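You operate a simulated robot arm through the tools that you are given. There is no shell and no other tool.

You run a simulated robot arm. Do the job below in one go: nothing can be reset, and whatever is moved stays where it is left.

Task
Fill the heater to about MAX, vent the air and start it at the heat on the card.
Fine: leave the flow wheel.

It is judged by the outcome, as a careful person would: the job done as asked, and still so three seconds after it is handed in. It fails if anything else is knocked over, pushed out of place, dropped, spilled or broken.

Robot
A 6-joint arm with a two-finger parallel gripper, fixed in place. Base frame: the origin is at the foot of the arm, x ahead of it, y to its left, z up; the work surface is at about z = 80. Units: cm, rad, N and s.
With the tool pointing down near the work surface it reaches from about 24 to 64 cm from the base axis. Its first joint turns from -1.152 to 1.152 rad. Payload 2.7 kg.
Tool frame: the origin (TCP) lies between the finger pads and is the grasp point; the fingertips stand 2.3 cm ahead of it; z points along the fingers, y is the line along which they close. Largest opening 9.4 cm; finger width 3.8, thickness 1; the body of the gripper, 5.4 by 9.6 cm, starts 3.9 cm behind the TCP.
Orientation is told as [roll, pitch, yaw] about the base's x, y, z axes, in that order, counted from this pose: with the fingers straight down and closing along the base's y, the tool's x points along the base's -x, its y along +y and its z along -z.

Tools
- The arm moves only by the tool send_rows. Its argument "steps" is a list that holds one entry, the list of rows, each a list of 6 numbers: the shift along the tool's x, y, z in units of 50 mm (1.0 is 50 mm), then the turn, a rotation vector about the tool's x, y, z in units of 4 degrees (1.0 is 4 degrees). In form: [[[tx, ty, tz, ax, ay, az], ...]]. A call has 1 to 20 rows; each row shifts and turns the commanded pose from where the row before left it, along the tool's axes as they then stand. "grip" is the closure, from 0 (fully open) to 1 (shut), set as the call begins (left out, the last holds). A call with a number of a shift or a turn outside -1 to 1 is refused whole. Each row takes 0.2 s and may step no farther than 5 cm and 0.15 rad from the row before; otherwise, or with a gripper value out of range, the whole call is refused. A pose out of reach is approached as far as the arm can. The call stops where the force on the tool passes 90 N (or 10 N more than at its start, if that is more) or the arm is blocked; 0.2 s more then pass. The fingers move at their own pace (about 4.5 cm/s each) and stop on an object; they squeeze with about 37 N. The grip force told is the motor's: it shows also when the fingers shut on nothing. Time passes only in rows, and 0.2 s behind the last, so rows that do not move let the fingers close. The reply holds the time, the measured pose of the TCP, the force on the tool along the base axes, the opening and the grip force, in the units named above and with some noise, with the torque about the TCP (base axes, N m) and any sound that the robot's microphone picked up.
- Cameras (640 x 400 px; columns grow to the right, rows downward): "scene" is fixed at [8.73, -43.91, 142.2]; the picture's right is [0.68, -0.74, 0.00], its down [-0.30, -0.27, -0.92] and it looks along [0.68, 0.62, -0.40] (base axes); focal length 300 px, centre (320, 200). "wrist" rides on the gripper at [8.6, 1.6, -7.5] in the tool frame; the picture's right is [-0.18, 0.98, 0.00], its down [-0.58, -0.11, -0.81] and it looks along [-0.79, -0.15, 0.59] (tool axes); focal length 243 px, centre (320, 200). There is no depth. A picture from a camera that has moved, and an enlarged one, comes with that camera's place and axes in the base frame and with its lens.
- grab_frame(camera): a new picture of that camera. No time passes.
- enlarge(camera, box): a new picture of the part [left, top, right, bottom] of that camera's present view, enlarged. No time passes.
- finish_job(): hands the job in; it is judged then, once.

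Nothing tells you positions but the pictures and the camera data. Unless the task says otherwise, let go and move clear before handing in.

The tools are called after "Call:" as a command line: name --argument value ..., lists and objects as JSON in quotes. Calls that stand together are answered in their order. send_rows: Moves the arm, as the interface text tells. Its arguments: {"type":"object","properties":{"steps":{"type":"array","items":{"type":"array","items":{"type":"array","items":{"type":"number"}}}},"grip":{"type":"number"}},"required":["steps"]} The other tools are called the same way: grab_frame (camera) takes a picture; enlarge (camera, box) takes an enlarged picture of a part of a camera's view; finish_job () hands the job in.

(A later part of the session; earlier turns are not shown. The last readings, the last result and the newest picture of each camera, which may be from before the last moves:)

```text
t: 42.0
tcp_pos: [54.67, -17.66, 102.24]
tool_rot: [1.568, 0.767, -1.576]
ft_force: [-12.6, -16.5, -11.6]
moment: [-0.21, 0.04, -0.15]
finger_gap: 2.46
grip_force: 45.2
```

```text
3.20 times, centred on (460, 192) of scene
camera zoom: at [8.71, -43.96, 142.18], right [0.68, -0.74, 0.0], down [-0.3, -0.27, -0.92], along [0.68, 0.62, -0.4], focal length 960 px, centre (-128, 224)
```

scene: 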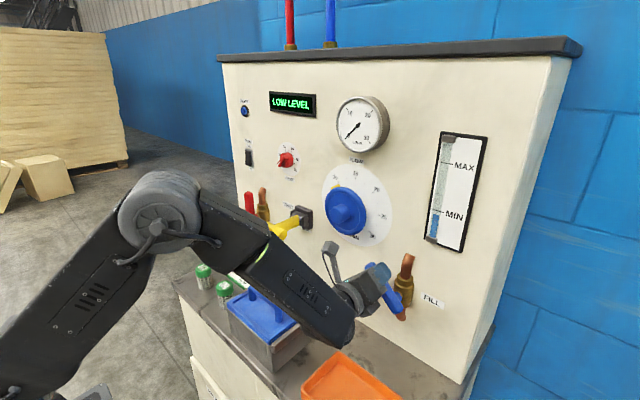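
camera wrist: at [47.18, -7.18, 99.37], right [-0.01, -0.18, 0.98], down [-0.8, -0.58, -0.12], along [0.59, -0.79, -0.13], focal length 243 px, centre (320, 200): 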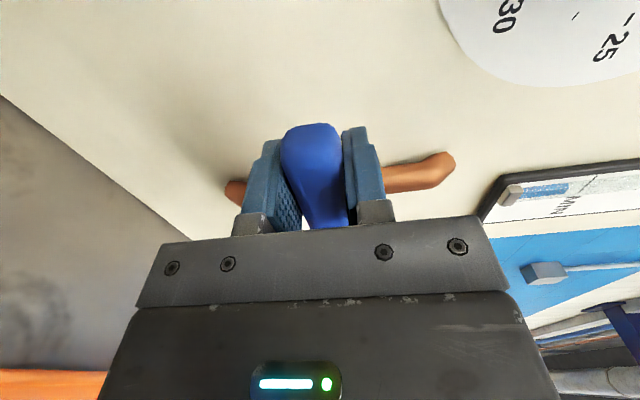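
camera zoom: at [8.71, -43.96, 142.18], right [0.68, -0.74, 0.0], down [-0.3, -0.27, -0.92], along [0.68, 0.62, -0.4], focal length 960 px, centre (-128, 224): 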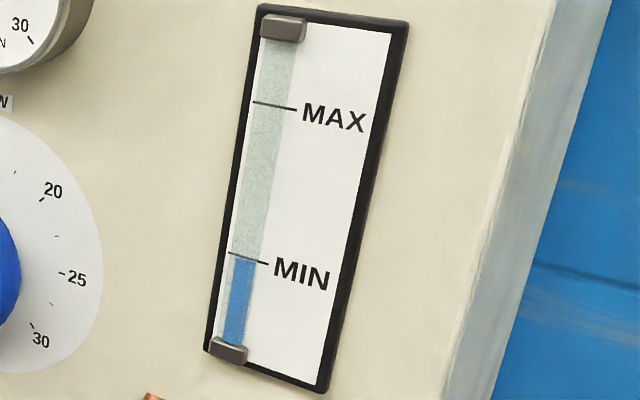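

The level rises about 10 px/s in this view, with about 150 px to go to MAX (roughly 15 s). Holding and checking again.

Call:
send_rows --steps '[[[0, 0, 0, 0, 0, 0], [0, 0, 0, 0, 0, 0], [0, 0, 0, 0, 0, 0], [0, 0, 0, 0, 0, 0], [0, 0, 0, 0, 0, 0], [0, 0, 0, 0, 0, 0], [0, 0, 0, 0, 0, 0], [0, 0, 0, 0, 0, 0], [0, 0, 0, 0, 0, 0], [0, 0, 0, 0, 0, 0], [0, 0, 0, 0, 0, 0], [0, 0, 0, 0, 0, 0], [0, 0, 0, 0, 0, 0], [0, 0, 0, 0, 0, 0], [0, 0, 0, 0, 0, 0], [0, 0, 0, 0, 0, 0], [0, 0, 0, 0, 0, 0], [0, 0, 0, 0, 0, 0], [0, 0, 0, 0, 0, 0], [0, 0, 0, 0, 0, 0]]]'

Call:
enlarge --camera "scene" --box '[420, 130, 500, 255]'

Call:
grab_frame --camera "scene"

```text
t: 46.2
tcp_pos: [54.87, -17.46, 102.18]
tool_rot: [1.567, 0.766, -1.577]
ft_force: [-10.2, -17.4, -12.4]
moment: [-0.17, 0.04, -0.06]
finger_gap: 2.44
grip_force: 45.2
```

```text
3.20 times, centred on (460, 192) of scene
camera zoom: at [8.72, -43.97, 142.18], right [0.68, -0.74, 0.0], down [-0.3, -0.27, -0.92], along [0.68, 0.62, -0.4], focal length 960 px, centre (-128, 224)
```

zoom: 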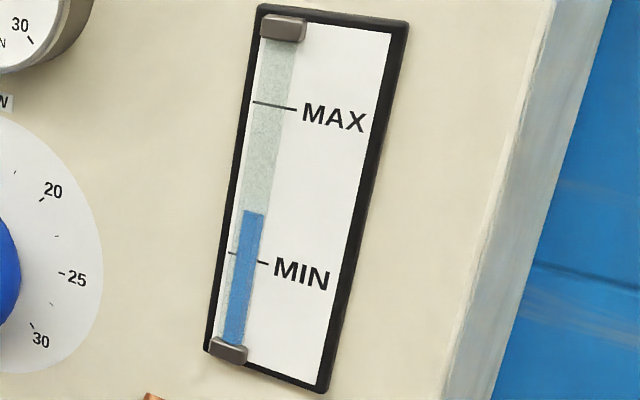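

```text
taken
```

scene: 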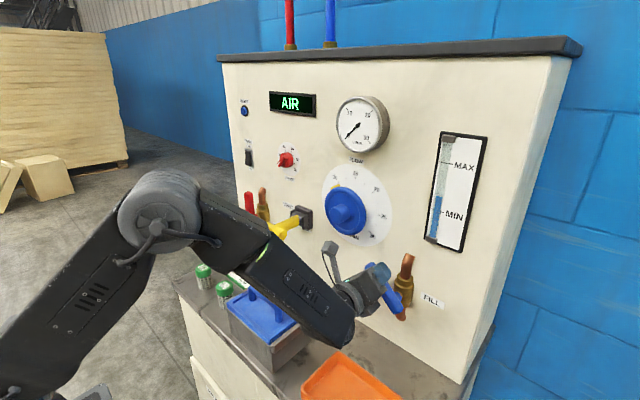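

The display has changed to AIR and the level is past MIN, now rising at about 11 px/s. Two more holds before closing.

Call:
send_rows --steps '[[[0, 0, 0, 0, 0, 0], [0, 0, 0, 0, 0, 0], [0, 0, 0, 0, 0, 0], [0, 0, 0, 0, 0, 0], [0, 0, 0, 0, 0, 0], [0, 0, 0, 0, 0, 0], [0, 0, 0, 0, 0, 0], [0, 0, 0, 0, 0, 0], [0, 0, 0, 0, 0, 0], [0, 0, 0, 0, 0, 0], [0, 0, 0, 0, 0, 0], [0, 0, 0, 0, 0, 0], [0, 0, 0, 0, 0, 0], [0, 0, 0, 0, 0, 0], [0, 0, 0, 0, 0, 0], [0, 0, 0, 0, 0, 0], [0, 0, 0, 0, 0, 0], [0, 0, 0, 0, 0, 0], [0, 0, 0, 0, 0, 0], [0, 0, 0, 0, 0, 0]]]'

Call:
enlarge --camera "scene" --box '[420, 130, 500, 255]'

```text
t: 50.4
tcp_pos: [54.77, -17.56, 102.2]
tool_rot: [1.57, 0.767, -1.574]
ft_force: [-8.5, -17.1, -11.9]
moment: [-0.23, 0.04, -0.07]
finger_gap: 2.46
grip_force: 44.9
```

```text
3.20 times, centred on (460, 192) of scene
camera zoom: at [8.72, -43.96, 142.18], right [0.68, -0.74, 0.0], down [-0.3, -0.27, -0.92], along [0.68, 0.62, -0.4], focal length 960 px, centre (-128, 224)
```

zoom: 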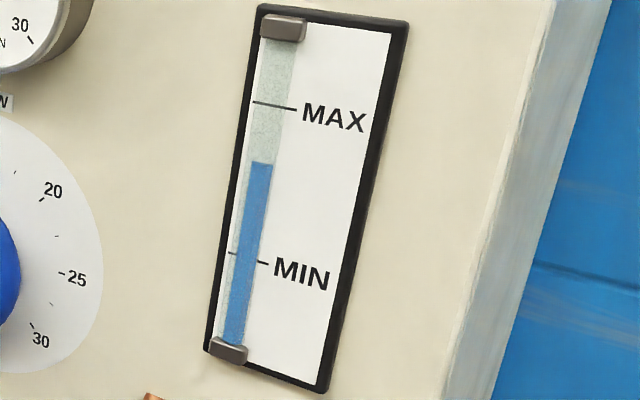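

About 57 px remain to MAX. I'll hold 3 s more and then close the valve along the same arc.

Call:
send_rows --steps '[[[0, 0, 0, 0, 0, 0], [0, 0, 0, 0, 0, 0], [0, 0, 0, 0, 0, 0], [0, 0, 0, 0, 0, 0], [0, 0, 0, 0, 0, 0], [0, 0, 0, 0, 0, 0], [0, 0, 0, 0, 0, 0], [0, 0, 0, 0, 0, 0], [0, 0, 0, 0, 0, 0], [0, 0, 0, 0, 0, 0], [0, 0, 0, 0, 0, 0], [0, 0, 0, 0, 0, 0], [0, 0, 0, 0, 0, 0], [0, 0, 0, 0, 0, 0], [0, 0, 0, 0, 0, 0]]]'

Call:
enlarge --camera "scene" --box '[420, 130, 500, 255]'

```text
t: 53.6
tcp_pos: [54.77, -17.55, 102.29]
tool_rot: [1.57, 0.768, -1.575]
ft_force: [-6.2, -17.4, -9.7]
moment: [-0.26, 0.05, -0.07]
finger_gap: 2.47
grip_force: 44.8
```

```text
3.20 times, centred on (460, 192) of scene
camera zoom: at [8.72, -43.96, 142.18], right [0.68, -0.74, 0.0], down [-0.3, -0.27, -0.92], along [0.68, 0.62, -0.4], focal length 960 px, centre (-128, 224)
```

zoom: 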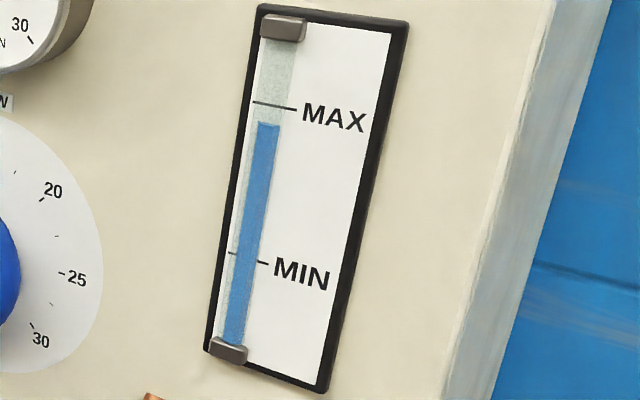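

Level is just under MAX. Closing the valve now along the reverse arc.

Call:
send_rows --steps '[[[-0.006, -0.085, 0, 0, 0, -1], [-0.006, -0.085, 0, 0, 0, -1], [-0.006, -0.085, 0, 0, 0, -1], [-0.006, -0.085, 0, 0, 0, -1], [-0.006, -0.085, 0, 0, 0, -1], [-0.006, -0.085, 0, 0, 0, -1], [-0.006, -0.085, 0, 0, 0, -1], [-0.006, -0.085, 0, 0, 0, -1], [-0.006, -0.085, 0, 0, 0, -1], [-0.006, -0.085, 0, 0, 0, -1], [-0.006, -0.085, 0, 0, 0, -1]]]'

Call:
enlarge --camera "scene" --box '[420, 130, 500, 255]'

Call:
grab_frame --camera "scene"

Call:
grab_frame --camera "wrist"

```text
t: 56.0
tcp_pos: [54.76, -15.72, 98.02]
tool_rot: [1.57, -0.003, -1.567]
ft_force: [-13.9, 14.7, -3.3]
moment: [0.3, 0.1, -0.93]
finger_gap: 2.45
grip_force: 45.3
```

```text
3.20 times, centred on (460, 192) of scene
camera zoom: at [8.7, -43.87, 142.22], right [0.68, -0.74, 0.0], down [-0.3, -0.27, -0.92], along [0.68, 0.62, -0.4], focal length 960 px, centre (-128, 224)
```

zoom: 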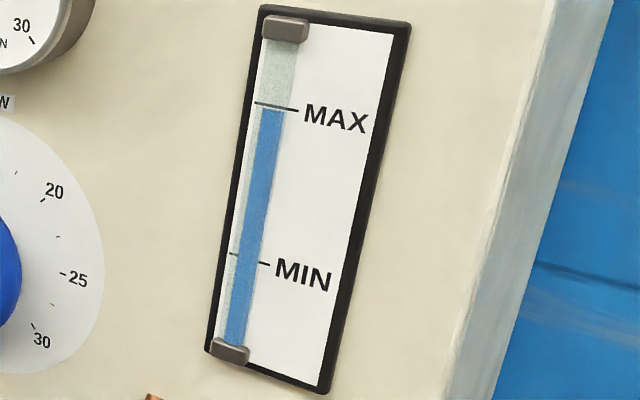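

```text
taken
```

scene: 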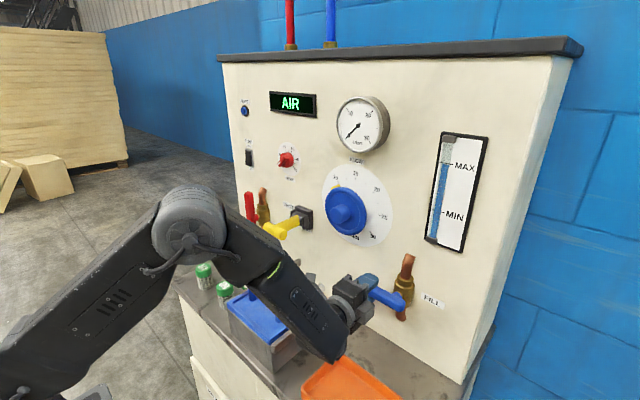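

```text
taken
camera wrist: at [47.21, -7.14, 99.59], right [0.0, -0.18, 0.98], down [-0.8, -0.58, -0.11], along [0.59, -0.79, -0.15], focal length 243 px, centre (320, 200)
```

wrist: 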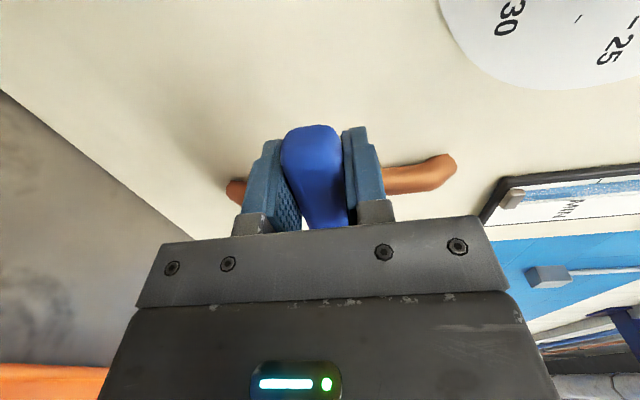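

The level sits just at the MAX line and the handle is back at its starting height. I'll press it lightly against its stop and check that the level stays still.

Call:
send_rows --steps '[[[-0.04, -0.06, 0.0, 0, 0, 0], [0, 0, 0, 0, 0, 0], [0, 0, 0, 0, 0, 0], [0, 0, 0, 0, 0, 0], [0, 0, 0, 0, 0, 0], [0, 0, 0, 0, 0, 0], [0, 0, 0, 0, 0, 0], [0, 0, 0, 0, 0, 0], [0, 0, 0, 0, 0, 0], [0, 0, 0, 0, 0, 0]]]'

Call:
enlarge --camera "scene" --box '[420, 130, 500, 255]'

```text
t: 58.2
tcp_pos: [54.89, -15.8, 97.87]
tool_rot: [1.578, -0.005, -1.563]
ft_force: [-7.4, 30.5, 18.9]
moment: [-0.49, 0.04, 0.24]
finger_gap: 2.42
grip_force: 45.2
```

```text
3.20 times, centred on (460, 192) of scene
camera zoom: at [8.67, -43.81, 142.24], right [0.68, -0.74, 0.0], down [-0.3, -0.27, -0.92], along [0.68, 0.62, -0.4], focal length 960 px, centre (-128, 224)
```

zoom: 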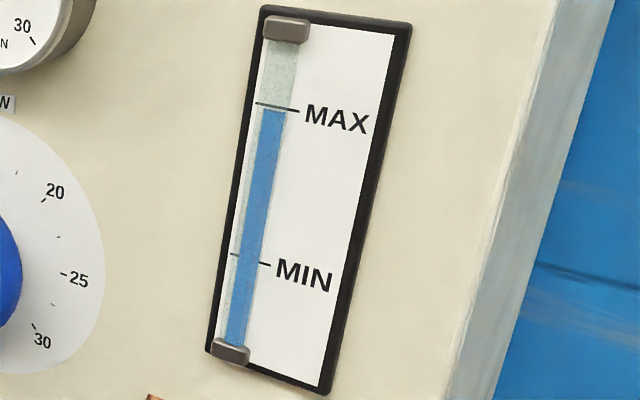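

The level holds still, so the valve is shut. I'll unload the grip, open the fingers and back straight off the handle.

Call:
send_rows --steps '[[[0.07, 0.04, 0.0, 0, 0, 0], [0, 0, 0, 0, 0, 0]]]'

Call:
send_rows --steps '[[[0, 0, 0, 0, 0, 0], [0, 0, 0, 0, 0, 0], [0, 0, 0, 0, 0, 0], [0, 0, 0, 0, 0, 0], [0, 0, 0, 0, 0, 0]]]' --grip 0

Call:
grab_frame --camera "wrist"

```text
t: 58.8
tcp_pos: [54.76, -15.77, 98.03]
tool_rot: [1.571, -0.002, -1.574]
ft_force: [12.6, 8.9, 9.0]
moment: [-0.19, -0.07, 0.9]
finger_gap: 2.44
grip_force: 44.8
```

```text
t: 60.0
tcp_pos: [54.73, -15.82, 98.05]
tool_rot: [1.57, 0.0, -1.571]
ft_force: [0.4, -0.1, -0.5]
moment: [-0.01, 0.0, -0.01]
finger_gap: 9.38
grip_force: 0.3
```

```text
taken
camera wrist: at [47.2, -7.11, 99.58], right [0.0, -0.18, 0.98], down [-0.81, -0.58, -0.11], along [0.59, -0.79, -0.15], focal length 243 px, centre (320, 200)
```

wrist: 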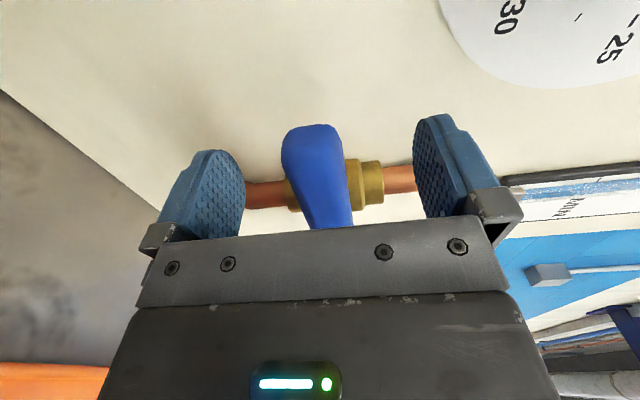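

The FILL handle is released and stays horizontal, with the water at MAX. Next is the vent: I'll back off, rise clear of everything and move over to about y = 9.

Call:
send_rows --steps '[[[0, 0, -0.8, 0, 0, 0], [0, 0, -0.8, 0, 0, 0], [0, 0, -0.8, 0, 0, 0], [0, 0.9, 0, 0, 0, 0], [0, 0.9, 0, 0, 0, 0], [0, 0.9, 0, 0, 0, 0], [0, 0.9, 0, 0, 0, 0], [0, 0.4, 0, 0, 0, 0], [0.9, 0, 0, 0, 0, 0], [0.9, 0, 0, 0, 0, 0], [0.9, 0, 0, 0, 0, 0], [0.9, 0, 0, 0, 0, 0], [0.9, 0, 0, 0, 0, 0], [0.45, 0, 0, 0, 0, 0]]]'

Call:
grab_frame --camera "scene"

Call:
grab_frame --camera "wrist"

```text
t: 63.0
tcp_pos: [41.64, 0.81, 119.14]
tool_rot: [1.569, -0.003, -1.565]
ft_force: [-0.5, -0.2, -0.1]
moment: [-0.05, -0.01, -0.02]
finger_gap: 9.4
grip_force: 0.1
out of reach, approached as far as the arm can: row 12, 13, 14
```

```text
taken
```

scene: 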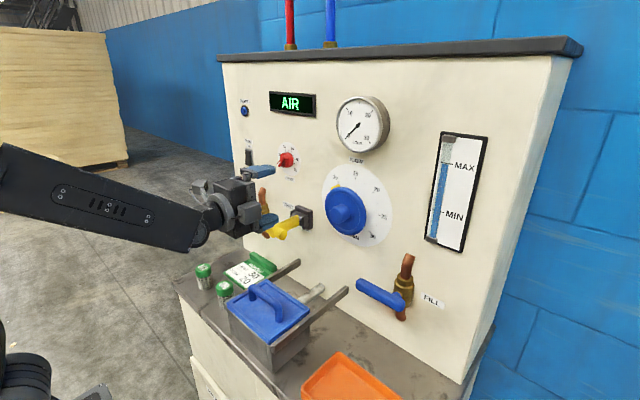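

```text
taken
camera wrist: at [34.03, 9.5, 120.82], right [0.0, -0.18, 0.98], down [-0.8, -0.59, -0.11], along [0.6, -0.79, -0.15], focal length 243 px, centre (320, 200)
```

wrist: 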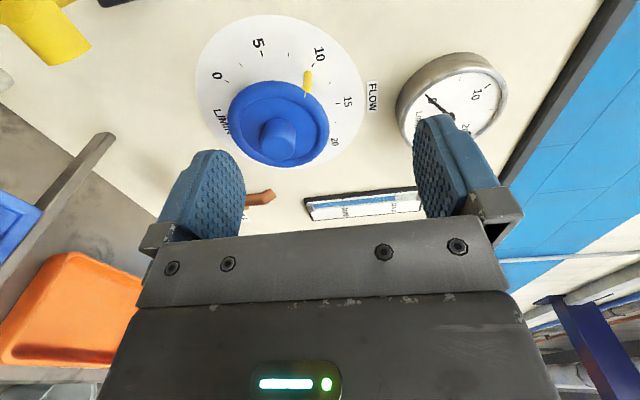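

With the fingers rolled 90°, the arm runs out of wrist travel for y > 0. I'll roll back to the original upright orientation here in free space and then tilt down, as at the start, where y > 0 was reachable.

Call:
send_rows --steps '[[[-1, 0, 0, 0, 0, 0], [0, 0, 0, 0, 0, -1], [0, 0, 0, 0, 0, -1], [0, 0, 0, 0, 0, -1], [0, 0, 0, 0, 0, -1], [0, 0, 0, 0, 0, -1], [0, 0, 0, 0, 0, -1], [0, 0, 0, 0, 0, -1], [0, 0, 0, 0, 0, -1], [0, 0, 0, 0, 0, -1], [0, 0, 0, 0, 0, -1], [0, 0, 0, 0, 0, -1], [0, 0, 0, 0, 0, -1]]]'

Call:
send_rows --steps '[[[0, 0, 0, 0, 0, -1], [0, 0, 0, 0, 0, -1], [0, 0, 0, 0, 0, -1], [0, 0, 0, 0, 0, -1], [0, 0, 0, 0, 0, -1], [0, 0, 0, 0, 0, -1], [0, 0, 0, 0, 0, -1], [0, 0, 0, 0, 0, -1], [0, 0, 0, 0, 0, -1], [0, 0, 0, 0, 0, -1], [0, 0, 0, 0, 0, -0.5]]]'

Call:
grab_frame --camera "scene"

```text
t: 65.8
tcp_pos: [41.92, -3.86, 119.12]
tool_rot: [1.571, -0.841, -1.571]
ft_force: [0.0, -0.3, -0.3]
moment: [0.0, -0.01, -0.01]
finger_gap: 9.4
grip_force: 0.1
```

```text
t: 68.2
tcp_pos: [42.03, -3.87, 119.23]
tool_rot: [-1.578, -1.566, 1.578]
ft_force: [0.3, 0.8, -0.1]
moment: [0.03, 0.04, 0.0]
finger_gap: 9.41
grip_force: 0.1
```

```text
taken
```

scene: 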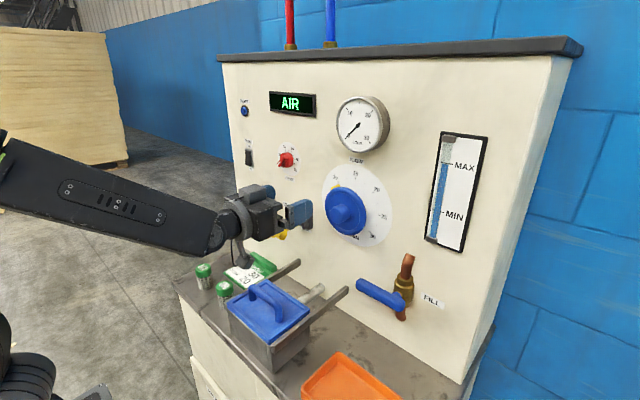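

Upright again. Now I'll tilt the tool down toward the original tilt and see if the arm follows cleanly.

Call:
send_rows --steps '[[[0, 0, 0, 0, 1, 0], [0, 0, 0, 0, 1, 0], [0, 0, 0, 0, 1, 0], [0, 0, 0, 0, 1, 0], [0, 0, 0, 0, 1, 0], [0, 0, 0, 0, 1, 0], [0, 0, 0, 0, 1, 0], [0, 0, 0, 0, 1, 0], [0, 0, 0, 0, 1, 0], [0, 0, 0, 0, 1, 0], [0, 0, 0, 0, 1, 0], [0, 0, 0, 0, 1, 0], [0, 0, 0, 0, 1, 0], [0, 0, 0, 0, 1, 0], [0, 0, 0, 0, 1, 0]]]'

Call:
grab_frame --camera "scene"

```text
t: 71.4
tcp_pos: [40.25, -4.92, 115.86]
tool_rot: [0.035, -1.054, -0.017]
ft_force: [0.1, 0.0, -0.1]
moment: [-0.03, 0.0, 0.0]
finger_gap: 9.41
grip_force: 0.1
out of reach, approached as far as the arm can: row 5, 6, 7, 8, 9, 10, 11, 12, 13, 14, 15
```

```text
taken
```

scene: 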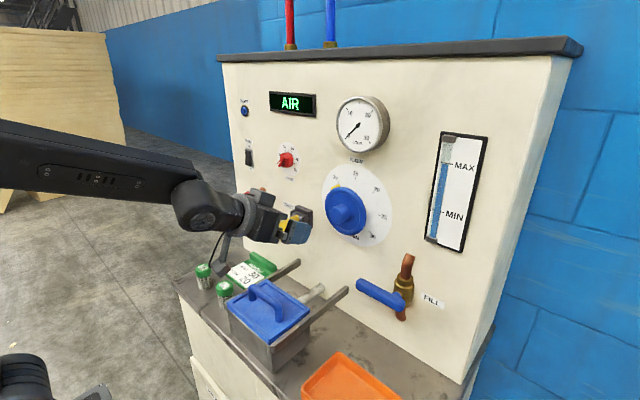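

Tilting down from here passes too close to a wrist singularity, so the arm stalls at 60°. The same tilt worked earlier from y ≈ -16.5, so I'll level the tool again, go back there and repeat it.

Call:
send_rows --steps '[[[0, 0, 0, 0, -1, 0], [0, 0, 0, 0, -1, 0], [0, 0, 0, 0, -1, 0], [0, 0, 0, 0, -1, 0], [0, 0, 0, 0, -1, 0], [0, 0, 0, 0, -1, 0], [0, 0, 0, 0, -1, 0], [0, 0, 0, 0, -0.4, 0]]]'

Call:
send_rows --steps '[[[0, -0.8, 0, 0, 0, 0], [0, -0.8, 0, 0, 0, 0], [0, -0.8, 0, 0, 0, 0], [0.3, 0, 0.4, 0, 0, 0], [0.3, 0, 0.4, 0, 0, 0], [0.3, 0, 0, 0, 0, 0]]]'

Call:
grab_frame --camera "scene"

```text
t: 73.2
tcp_pos: [39.34, -4.71, 114.22]
tool_rot: [0.143, -1.326, -0.104]
ft_force: [0.1, -0.5, -0.1]
moment: [0.03, 0.01, 0.03]
finger_gap: 9.4
grip_force: 0.0
out of reach, approached as far as the arm can: row 1, 2, 3, 4, 5
```

```text
t: 74.6
tcp_pos: [42.38, -16.54, 108.31]
tool_rot: [0.144, -1.326, -0.104]
ft_force: [0.0, 0.4, 0.1]
moment: [0.0, 0.0, 0.03]
finger_gap: 9.43
grip_force: 0.1
```

```text
taken
```

scene: 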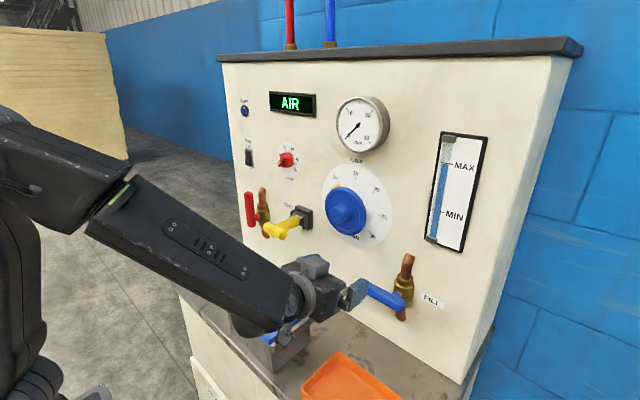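

Call:
send_rows --steps '[[[0, 0, 0, 0, 1, 0], [0, 0, 0, 0, 1, 0], [0, 0, 0, 0, 1, 0], [0, 0, 0, 0, 1, 0], [0, 0, 0, 0, 1, 0], [0, 0, 0, 0, 1, 0], [0, 0, 0, 0, 1, 0], [0, 0, 0, 0, 1, 0], [0, 0, 0, 0, 1, 0], [0, 0, 0, 0, 1, 0], [0, 0, 0, 0, 1, 0]]]'

Call:
grab_frame --camera "scene"

```text
t: 77.0
tcp_pos: [42.55, -16.37, 108.49]
tool_rot: [0.041, -0.557, 0.013]
ft_force: [-0.7, 0.6, -0.3]
moment: [0.01, 0.01, 0.02]
finger_gap: 9.4
grip_force: 0.2
```

```text
taken
```

scene: 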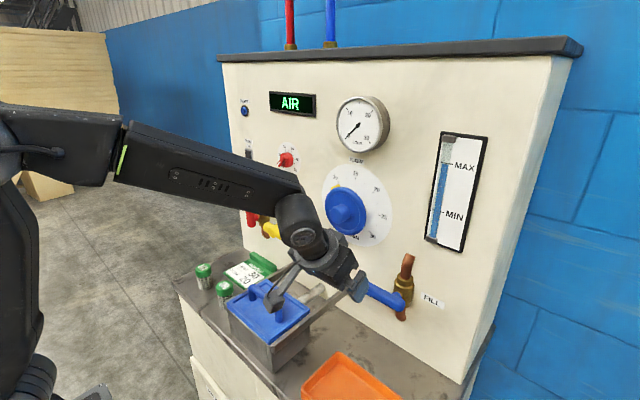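

The arm is back in its original posture. I'll rise clear, correct the small tilt error and move across to the vent at y ≈ 9.

Call:
send_rows --steps '[[[-0.503, 0, -0.807, 0, 0, 0], [-0.503, 0, -0.807, 0.69, 0, 0.16], [0, 0.84, 0, 0, 0, 0], [0, 0.84, 0, 0, 0, 0], [0, 0.84, 0, 0, 0, 0], [0, 0.84, 0, 0, 0, 0], [0, 0.84, 0, 0, 0, 0], [0, 0.84, 0, 0, 0, 0]]]'

Call:
grab_frame --camera "wrist"

Call:
grab_frame --camera "scene"

```text
t: 78.8
tcp_pos: [42.52, 8.49, 117.96]
tool_rot: [0.0, -0.558, 0.0]
ft_force: [0.5, 0.0, 1.4]
moment: [0.01, -0.01, 0.0]
finger_gap: 9.39
grip_force: 0.1
```

```text
taken
camera wrist: at [31.27, 10.22, 119.78], right [0.16, 0.98, 0.1], down [0.07, -0.11, 0.99], along [0.99, -0.15, -0.08], focal length 243 px, centre (320, 200)
```

wrist: 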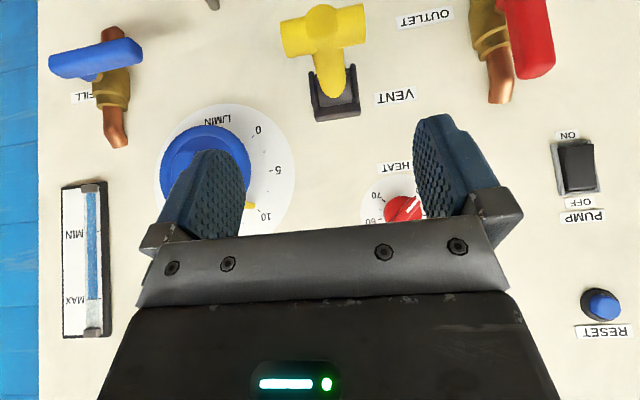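

```text
taken
```

scene: 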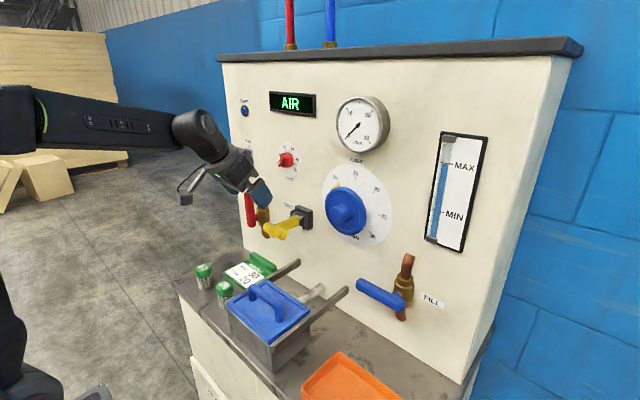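

The vent T-bar is at about (49.8, 9.0, 104.8), hinged near x ≈ 59. I'll close the fingers and bring the tips to just above and in front of the bar, so I can push it down along the lever's arc.

Call:
send_rows --steps '[[[0, 0, 0, 0, 0, 0], [0, 0, 0, 0, 0, 0], [0, 0, 0, 0, 0, 0], [0, 0, 0, 0, 0, 0], [0, 0, 0, 0, 0, 0], [0.05, 0.033, 0.582, 0, 0, 0], [0.05, 0.033, 0.582, 0, 0, 0], [0.05, 0.033, 0.582, 0, 0, 0]]]' --grip 1

Call:
grab_frame --camera "wrist"

Call:
enlarge --camera "scene" --box '[180, 130, 340, 260]'

```text
t: 80.6
tcp_pos: [46.57, 8.99, 110.33]
tool_rot: [0.0, -0.558, 0.0]
ft_force: [-0.1, -0.1, -0.1]
moment: [-0.01, -0.02, 0.01]
finger_gap: 0.0
grip_force: 36.2
```

```text
taken
camera wrist: at [35.23, 10.7, 112.0], right [0.16, 0.98, 0.1], down [0.07, -0.11, 0.99], along [0.99, -0.15, -0.08], focal length 243 px, centre (320, 200)
```

wrist: 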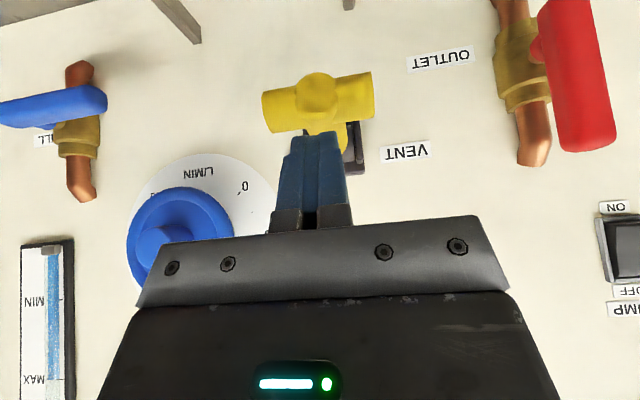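

```text
3.08 times, centred on (260, 195) of scene
camera zoom: at [8.73, -43.91, 142.2], right [0.68, -0.74, 0.0], down [-0.3, -0.27, -0.92], along [0.68, 0.62, -0.4], focal length 923 px, centre (505, 215)
```

zoom: 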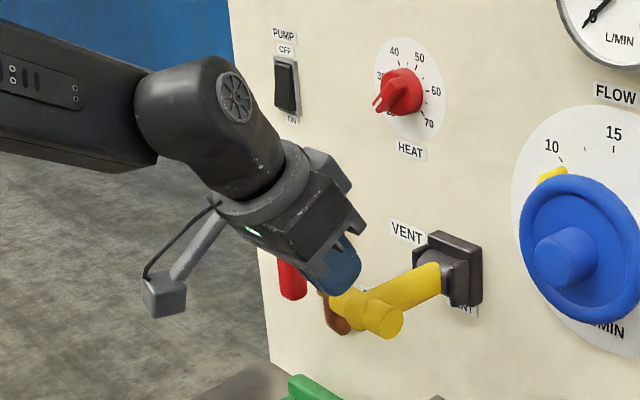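

The tips are lined up over the bar. I'll ease into contact and push the first few degrees, watching force and sound.

Call:
send_rows --steps '[[[0, 0, 0.26, 0, 0, 0], [0, 0, 0.26, 0, 0, 0], [0.05, 0, 0.1, 0, 0, 0], [0.05, 0, 0.1, 0, 0, 0]]]'

Call:
enlarge --camera "scene" --box '[180, 80, 340, 260]'

```text
t: 81.6
tcp_pos: [48.02, 8.95, 106.76]
tool_rot: [0.001, -0.559, -0.001]
ft_force: [-3.3, -1.3, 1.5]
moment: [0.0, 0.07, 0.03]
finger_gap: 0.01
grip_force: 37.3
```

```text
2.22 times, centred on (260, 170) of scene
camera zoom: at [8.71, -43.91, 142.2], right [0.68, -0.74, 0.0], down [-0.3, -0.27, -0.92], along [0.68, 0.62, -0.4], focal length 667 px, centre (453, 267)
```

zoom: 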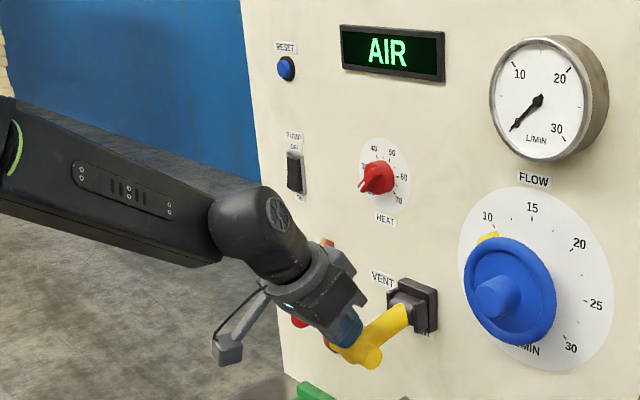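

The lever gives way with only a few newtons. Continuing down its arc.

Call:
send_rows --steps '[[[0.044, 0, 0.173, 0, 0, 0], [0.044, 0, 0.173, 0, 0, 0], [0.044, 0, 0.173, 0, 0, 0], [0.044, 0, 0.173, 0, 0, 0]]]'

Call:
enlarge --camera "scene" --box '[180, 80, 340, 260]'

Call:
grab_frame --camera "wrist"

```text
t: 82.6
tcp_pos: [49.06, 8.94, 103.83]
tool_rot: [0.0, -0.563, -0.001]
ft_force: [-46.0, -6.3, 44.9]
moment: [-0.23, 1.32, 0.07]
finger_gap: 0.0
grip_force: 37.1
```

```text
2.22 times, centred on (260, 170) of scene
camera zoom: at [8.52, -43.94, 142.2], right [0.68, -0.74, 0.0], down [-0.29, -0.27, -0.92], along [0.68, 0.62, -0.4], focal length 667 px, centre (453, 267)
```

zoom: 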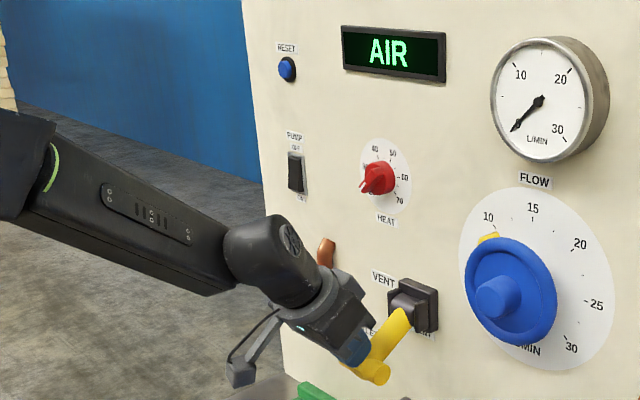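

```text
taken
camera wrist: at [37.7, 10.7, 105.51], right [0.16, 0.98, 0.1], down [0.06, -0.11, 0.99], along [0.99, -0.15, -0.08], focal length 243 px, centre (320, 200)
```

wrist: 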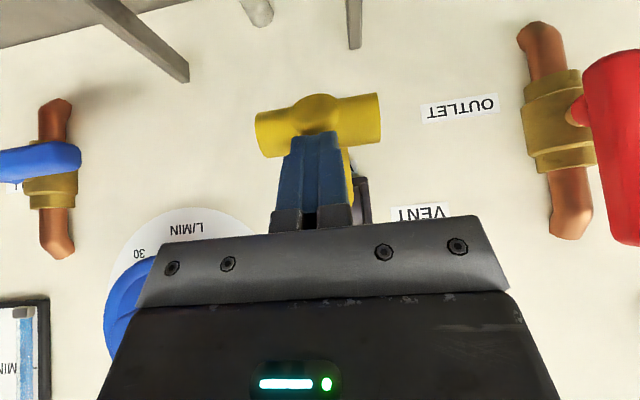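

The lever has met its end stop (force rose to about 64 N). I'll ease off slightly so it stays held at the stop with a light push, and wait for the air to clear.

Call:
send_rows --steps '[[[0, 0, -0.13, 0, 0, 0], [0, 0, 0, 0, 0, 0], [0, 0, 0, 0, 0, 0], [0, 0, 0, 0, 0, 0], [0, 0, 0, 0, 0, 0]]]'

Call:
grab_frame --camera "scene"

Call:
enlarge --camera "scene" --box '[420, 130, 500, 255]'

```text
t: 83.8
tcp_pos: [48.84, 9.01, 103.96]
tool_rot: [0.004, -0.56, -0.001]
ft_force: [-0.6, -8.6, 19.0]
moment: [-0.22, 0.03, -0.04]
finger_gap: 0.0
grip_force: 37.5
```

```text
taken
```

scene: 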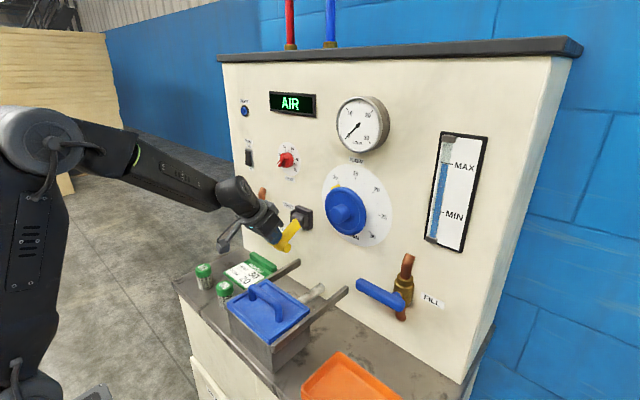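

```text
3.20 times, centred on (460, 192) of scene
camera zoom: at [8.69, -43.94, 142.19], right [0.68, -0.74, 0.0], down [-0.3, -0.27, -0.92], along [0.68, 0.62, -0.4], focal length 960 px, centre (-128, 224)
```

zoom: 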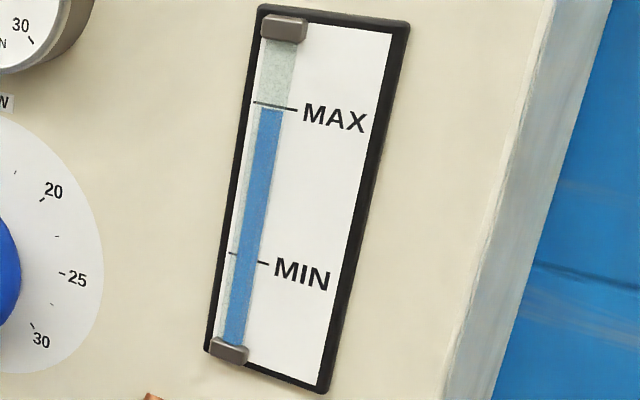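

Call:
send_rows --steps '[[[0, 0, 0, 0, 0, 0], [0, 0, 0, 0, 0, 0], [0, 0, 0, 0, 0, 0], [0, 0, 0, 0, 0, 0], [0, 0, 0, 0, 0, 0], [0, 0, 0, 0, 0, 0], [0, 0, 0, 0, 0, 0], [0, 0, 0, 0, 0, 0], [0, 0, 0, 0, 0, 0], [0, 0, 0, 0, 0, 0]]]'

Call:
enlarge --camera "scene" --box '[200, 80, 360, 260]'

Call:
enlarge --camera "scene" --box '[420, 130, 500, 255]'

```text
t: 86.0
tcp_pos: [48.88, 9.19, 103.97]
tool_rot: [0.003, -0.559, 0.0]
ft_force: [-2.2, 1.0, 18.0]
moment: [0.0, 0.06, 0.01]
finger_gap: 0.03
grip_force: 37.1
```

```text
2.22 times, centred on (280, 170) of scene
camera zoom: at [8.69, -43.91, 142.2], right [0.68, -0.74, 0.0], down [-0.3, -0.27, -0.92], along [0.68, 0.62, -0.4], focal length 667 px, centre (409, 267)
```

zoom: 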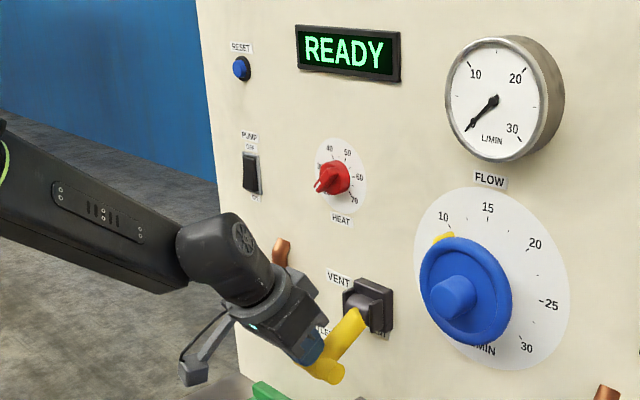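

```text
3.20 times, centred on (460, 192) of scene
camera zoom: at [8.69, -43.91, 142.2], right [0.68, -0.74, 0.0], down [-0.3, -0.27, -0.92], along [0.68, 0.62, -0.4], focal length 960 px, centre (-128, 224)
```

zoom: 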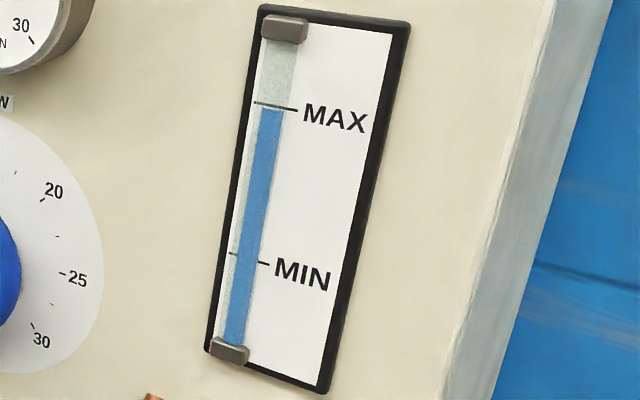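

The display now says READY, and the level is still at MAX. I'll back off along the arc and see whether the vent lever springs back shut on its own.

Call:
send_rows --steps '[[[-0.04, 0, -0.17, 0, 0, 0], [-0.04, 0, -0.17, 0, 0, 0], [-0.04, 0, -0.17, 0, 0, 0], [-0.04, 0, -0.17, 0, 0, 0], [-0.04, 0, -0.2, 0, 0, 0], [0, 0, -0.4, 0, 0, 0], [0, 0, -0.4, 0, 0, 0], [0, 0, -0.4, 0, 0, 0]]]'

Call:
grab_frame --camera "wrist"

Call:
enlarge --camera "scene" --box '[200, 80, 360, 260]'

```text
t: 87.8
tcp_pos: [44.15, 8.96, 113.48]
tool_rot: [-0.001, -0.556, 0.0]
ft_force: [-0.3, -0.6, 0.3]
moment: [0.01, 0.0, 0.02]
finger_gap: 0.0
grip_force: 36.8
```

```text
taken
camera wrist: at [32.76, 10.63, 115.18], right [0.16, 0.98, 0.1], down [0.07, -0.11, 0.99], along [0.99, -0.15, -0.08], focal length 243 px, centre (320, 200)
```

wrist: 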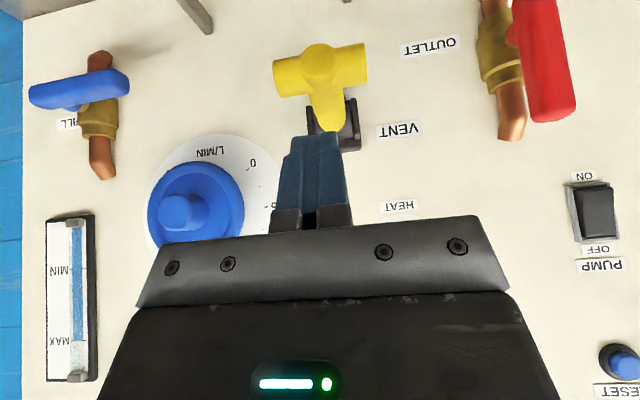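

```text
2.22 times, centred on (280, 170) of scene
camera zoom: at [8.73, -43.91, 142.2], right [0.68, -0.74, 0.0], down [-0.3, -0.27, -0.92], along [0.68, 0.62, -0.4], focal length 667 px, centre (409, 267)
```

zoom: 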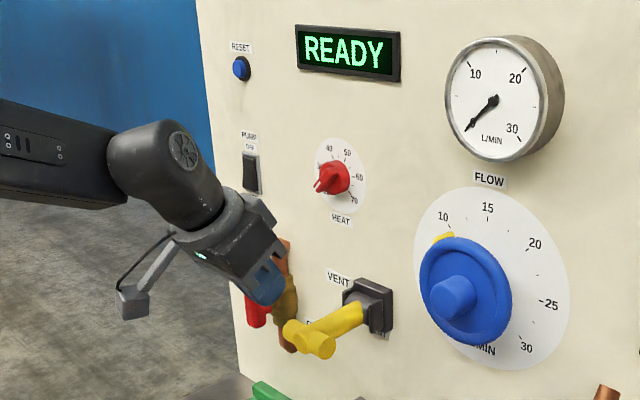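

The vent lever sprang back shut and the display stays at READY. Next is the heat knob, so I'll rise in front of it to see the dial squarely.

Call:
send_rows --steps '[[[-0.241, 0, -0.91, 0, 0, 0], [-0.241, 0, -0.91, 0, 0, 0], [-0.241, 0, -0.91, 0, 0, 0]]]'

Call:
grab_frame --camera "wrist"

Call:
enlarge --camera "wrist" --box '[310, 100, 470, 200]'

Call:
enlarge --camera "scene" --box '[265, 135, 315, 185]'

```text
t: 88.6
tcp_pos: [40.01, 9.12, 126.43]
tool_rot: [0.0, -0.557, 0.0]
ft_force: [0.1, 0.5, -0.7]
moment: [0.0, 0.01, -0.02]
finger_gap: 0.0
grip_force: 37.1
```

```text
taken
camera wrist: at [28.65, 10.83, 128.18], right [0.16, 0.98, 0.1], down [0.07, -0.11, 0.99], along [0.99, -0.15, -0.08], focal length 243 px, centre (320, 200)
```

wrist: 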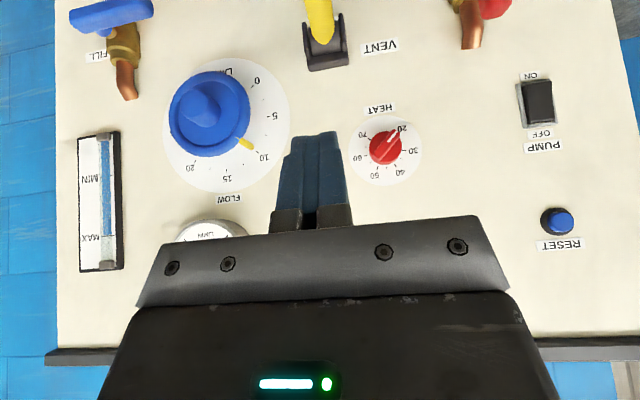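

```text
4.00 times, centred on (390, 150) of wrist
camera zoom: at [28.65, 10.83, 128.18], right [0.16, 0.98, 0.1], down [0.07, -0.11, 0.99], along [0.99, -0.15, -0.08], focal length 970 px, centre (40, 400)
```

zoom: 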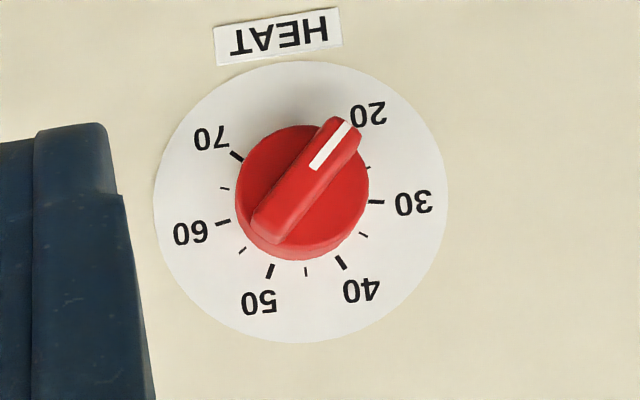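

```text
8.00 times, centred on (290, 160) of scene
camera zoom: at [8.72, -43.91, 142.2], right [0.68, -0.74, 0.0], down [-0.3, -0.27, -0.92], along [0.68, 0.62, -0.4], focal length 2400 px, centre (560, 520)
```

zoom: 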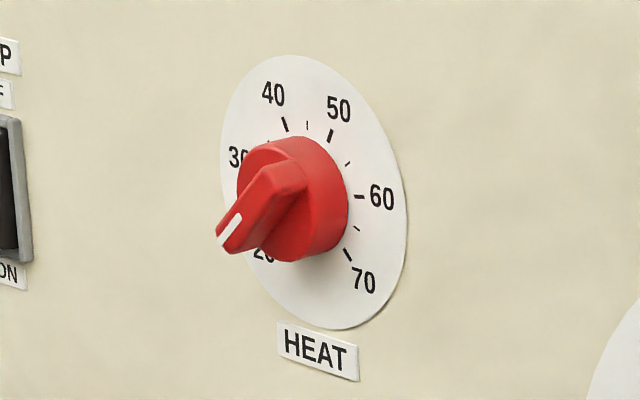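

The dial is centred at about (61.2, 15.1, 120.0), the pointer sits at 20, and the marks are 54° apart per ten, so 30 needs a 54° clockwise turn. I'll open the fingers, line up in front of the knob at a distance and level the tool.

Call:
send_rows --steps '[[[0.035, 0.4, 0.426, 0, 0, 0], [0.035, 0.4, 0.426, 0, 0, 0], [0.0, 0.4, 0.4, 0, 0, 0]]]' --grip 0.6

Call:
send_rows --steps '[[[0, 0, 0, 0, -1, 0], [0, 0, 0, 0, -1, 0], [0, 0, 0, 0, -1, 0], [0, 0, 0, 0, -1, 0], [0, 0, 0, 0, -1, 0], [0, 0, 0, 0, -1, 0], [0, 0, 0, 0, -1, 0], [0, 0, 0, 0, -1, 0], [0, 0, 0, 0, -1, 0], [0, 0, 0, 0, -1, 0], [0, 0, 0, 0, -1, 0], [0, 0, 0, 0, -1, 0], [0, 0, 0, 0, -1, 0], [0, 0, 0, 0, -1, 0], [0, 0, 0, 0, -0.5, 0]]]'

Call:
grab_frame --camera "scene"

```text
t: 89.4
tcp_pos: [42.87, 15.11, 120.97]
tool_rot: [-0.002, -0.558, 0.001]
ft_force: [0.3, -0.7, 0.2]
moment: [-0.06, 0.01, 0.02]
finger_gap: 3.77
grip_force: 0.0
```

```text
t: 92.6
tcp_pos: [42.95, 15.01, 121.31]
tool_rot: [2.185, -1.571, -2.185]
ft_force: [0.2, -0.2, 0.9]
moment: [-0.04, -0.01, -0.01]
finger_gap: 3.75
grip_force: 0.0
```

```text
taken
```

scene: 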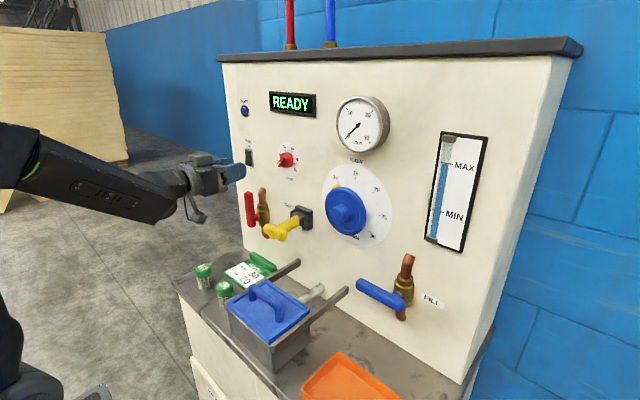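

The tool is level in front of the knob. I'll check in free space that it can roll the whole range needed, from 45° (along the pointer now) to 99° (pointer at 30).

Call:
send_rows --steps '[[[0, 0, 0, 0, 0, 1], [0, 0, 0, 0, 0, 1], [0, 0, 0, 0, 0, 1], [0, 0, 0, 0, 0, 1], [0, 0, 0, 0, 0, 1], [0, 0, 0, 0, 0, 1], [0, 0, 0, 0, 0, 1], [0, 0, 0, 0, 0, 1], [0, 0, 0, 0, 0, 1], [0, 0, 0, 0, 0, 1], [0, 0, 0, 0, 0, 1], [0, 0, 0, 0, 0, 0.25]]]'

Call:
grab_frame --camera "scene"

Call:
grab_frame --camera "wrist"

```text
t: 95.2
tcp_pos: [39.79, 20.12, 129.65]
tool_rot: [1.562, -0.789, -1.569]
ft_force: [0.6, 0.2, 0.5]
moment: [0.01, 0.03, 0.0]
finger_gap: 3.75
grip_force: 0.1
out of reach, approached as far as the arm can: row 5, 6, 7, 8, 9, 10, 11, 12
```

```text
taken
```

scene: 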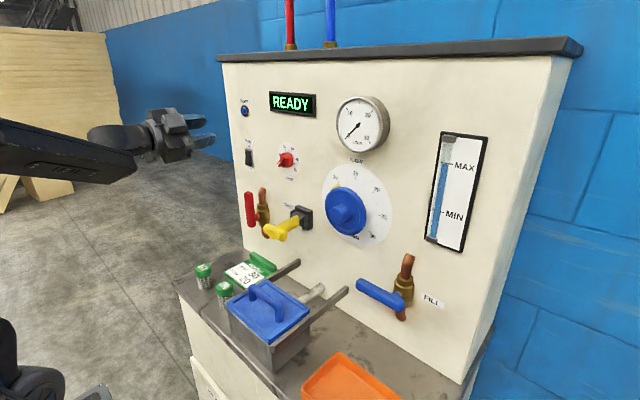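

```text
taken
camera wrist: at [32.34, 27.49, 124.76], right [0.01, 0.57, 0.82], down [-0.81, -0.48, 0.34], along [0.59, -0.67, 0.45], focal length 243 px, centre (320, 200)
```

wrist: 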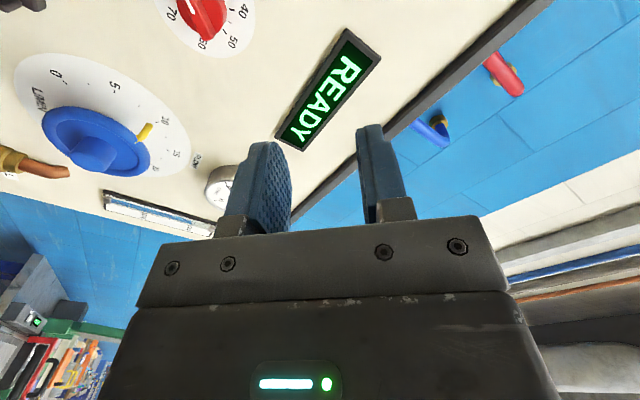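

Positive roll is limited on this side, the mirror image of the other side, so I'll use the equivalent grip turned by 180° (roll from -135° to -81°). Rolling the other way in free space.

Call:
send_rows --steps '[[[0, 0, 0, 0, 0, -1], [0, 0, 0, 0, 0, -1], [0, 0, 0, 0, 0, -1], [0, 0, 0, 0, 0, -1], [0, 0, 0, 0, 0, -1], [0, 0, 0, 0, 0, -1], [0, 0, 0, 0, 0, -1], [0, 0, 0, 0, 0, -1], [0, 0, 0, 0, 0, -1], [0, 0, 0, 0, 0, -1], [0, 0, 0, 0, 0, -1], [0, 0, 0, 0, 0, -1], [0, 0, 0, 0, 0, -1], [0, 0, 0, 0, 0, -1], [0, 0, 0, 0, 0, -1], [0, 0, 0, 0, 0, -1], [0, 0, 0, 0, 0, -1], [0, 0, 0, 0, 0, -1], [0, 0, 0, 0, 0, -1], [0, 0, 0, 0, 0, -1]]]'

Call:
send_rows --steps '[[[0, 0, 0, 0, 0, -1], [0, 0, 0, 0, 0, -1], [0, 0, 0, 0, 0, -1], [0, 0, 0, 0, 0, -1], [0, 0, 0, 0, 0, -1], [0, 0, 0, 0, 0, -1], [0, 0, 0, 0, 0, -1], [0, 0, 0, 0, 0, -1], [0, 0, 0, 0, 0, -1], [0, 0, 0, 0, 0, -1], [0, 0, 0, 0, 0, -1], [0, 0, 0, 0, 0, -1], [0, 0, 0, 0, 0, -1], [0, 0, 0, 0, 0, -1], [0, 0, 0, 0, 0, -1], [0, 0, 0, 0, 0, -1], [0, 0, 0, 0, 0, -1], [0, 0, 0, 0, 0, -1], [0, 0, 0, 0, 0, -1], [0, 0, 0, 0, 0, -1]]]'

Call:
send_rows --steps '[[[0, 0, 0, 0, 0, -1], [0, 0, 0, 0, 0, -1], [0, 0, 0, 0, 0, -1], [0, 0, 0, 0, 0, -1], [0, 0, 0, 0, 0, -1]]]'

Call:
grab_frame --camera "wrist"

Call:
grab_frame --camera "scene"

```text
t: 99.4
tcp_pos: [39.85, 20.17, 129.73]
tool_rot: [-1.569, -0.959, 1.572]
ft_force: [0.1, 0.2, -0.9]
moment: [0.01, -0.03, 0.01]
finger_gap: 3.74
grip_force: 0.1
```

```text
t: 103.6
tcp_pos: [39.84, 20.2, 129.63]
tool_rot: [-1.571, 0.436, 1.571]
ft_force: [0.2, -0.1, 0.0]
moment: [0.01, -0.01, -0.01]
finger_gap: 3.77
grip_force: 0.0
```

```text
t: 104.8
tcp_pos: [39.93, 20.13, 129.64]
tool_rot: [-1.571, 0.785, 1.573]
ft_force: [0.7, -0.9, 0.8]
moment: [0.02, -0.03, 0.03]
finger_gap: 3.76
grip_force: 0.0
```

```text
taken
camera wrist: at [32.36, 12.9, 134.59], right [0.0, -0.57, -0.82], down [-0.81, 0.49, -0.33], along [0.59, 0.67, -0.46], focal length 243 px, centre (320, 200)
```

wrist: 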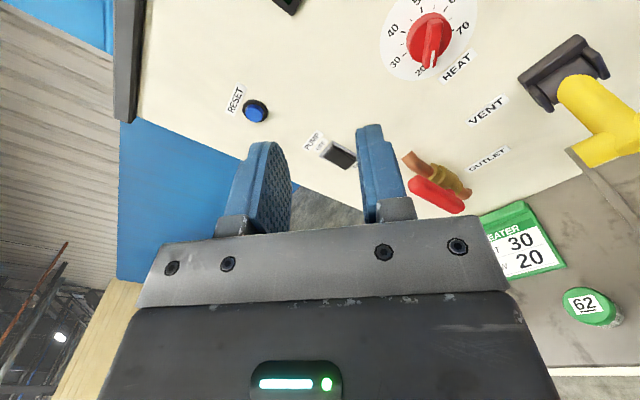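

```text
taken
```

scene: 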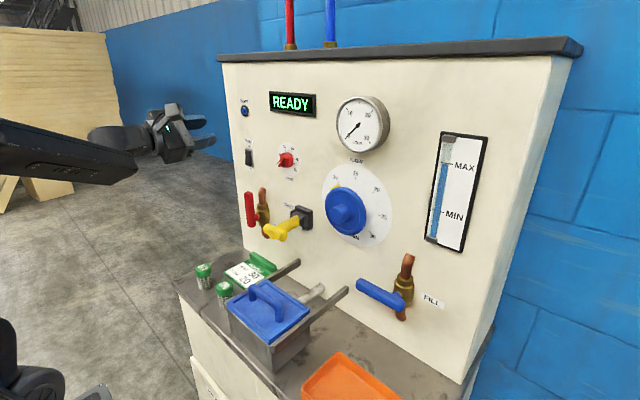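

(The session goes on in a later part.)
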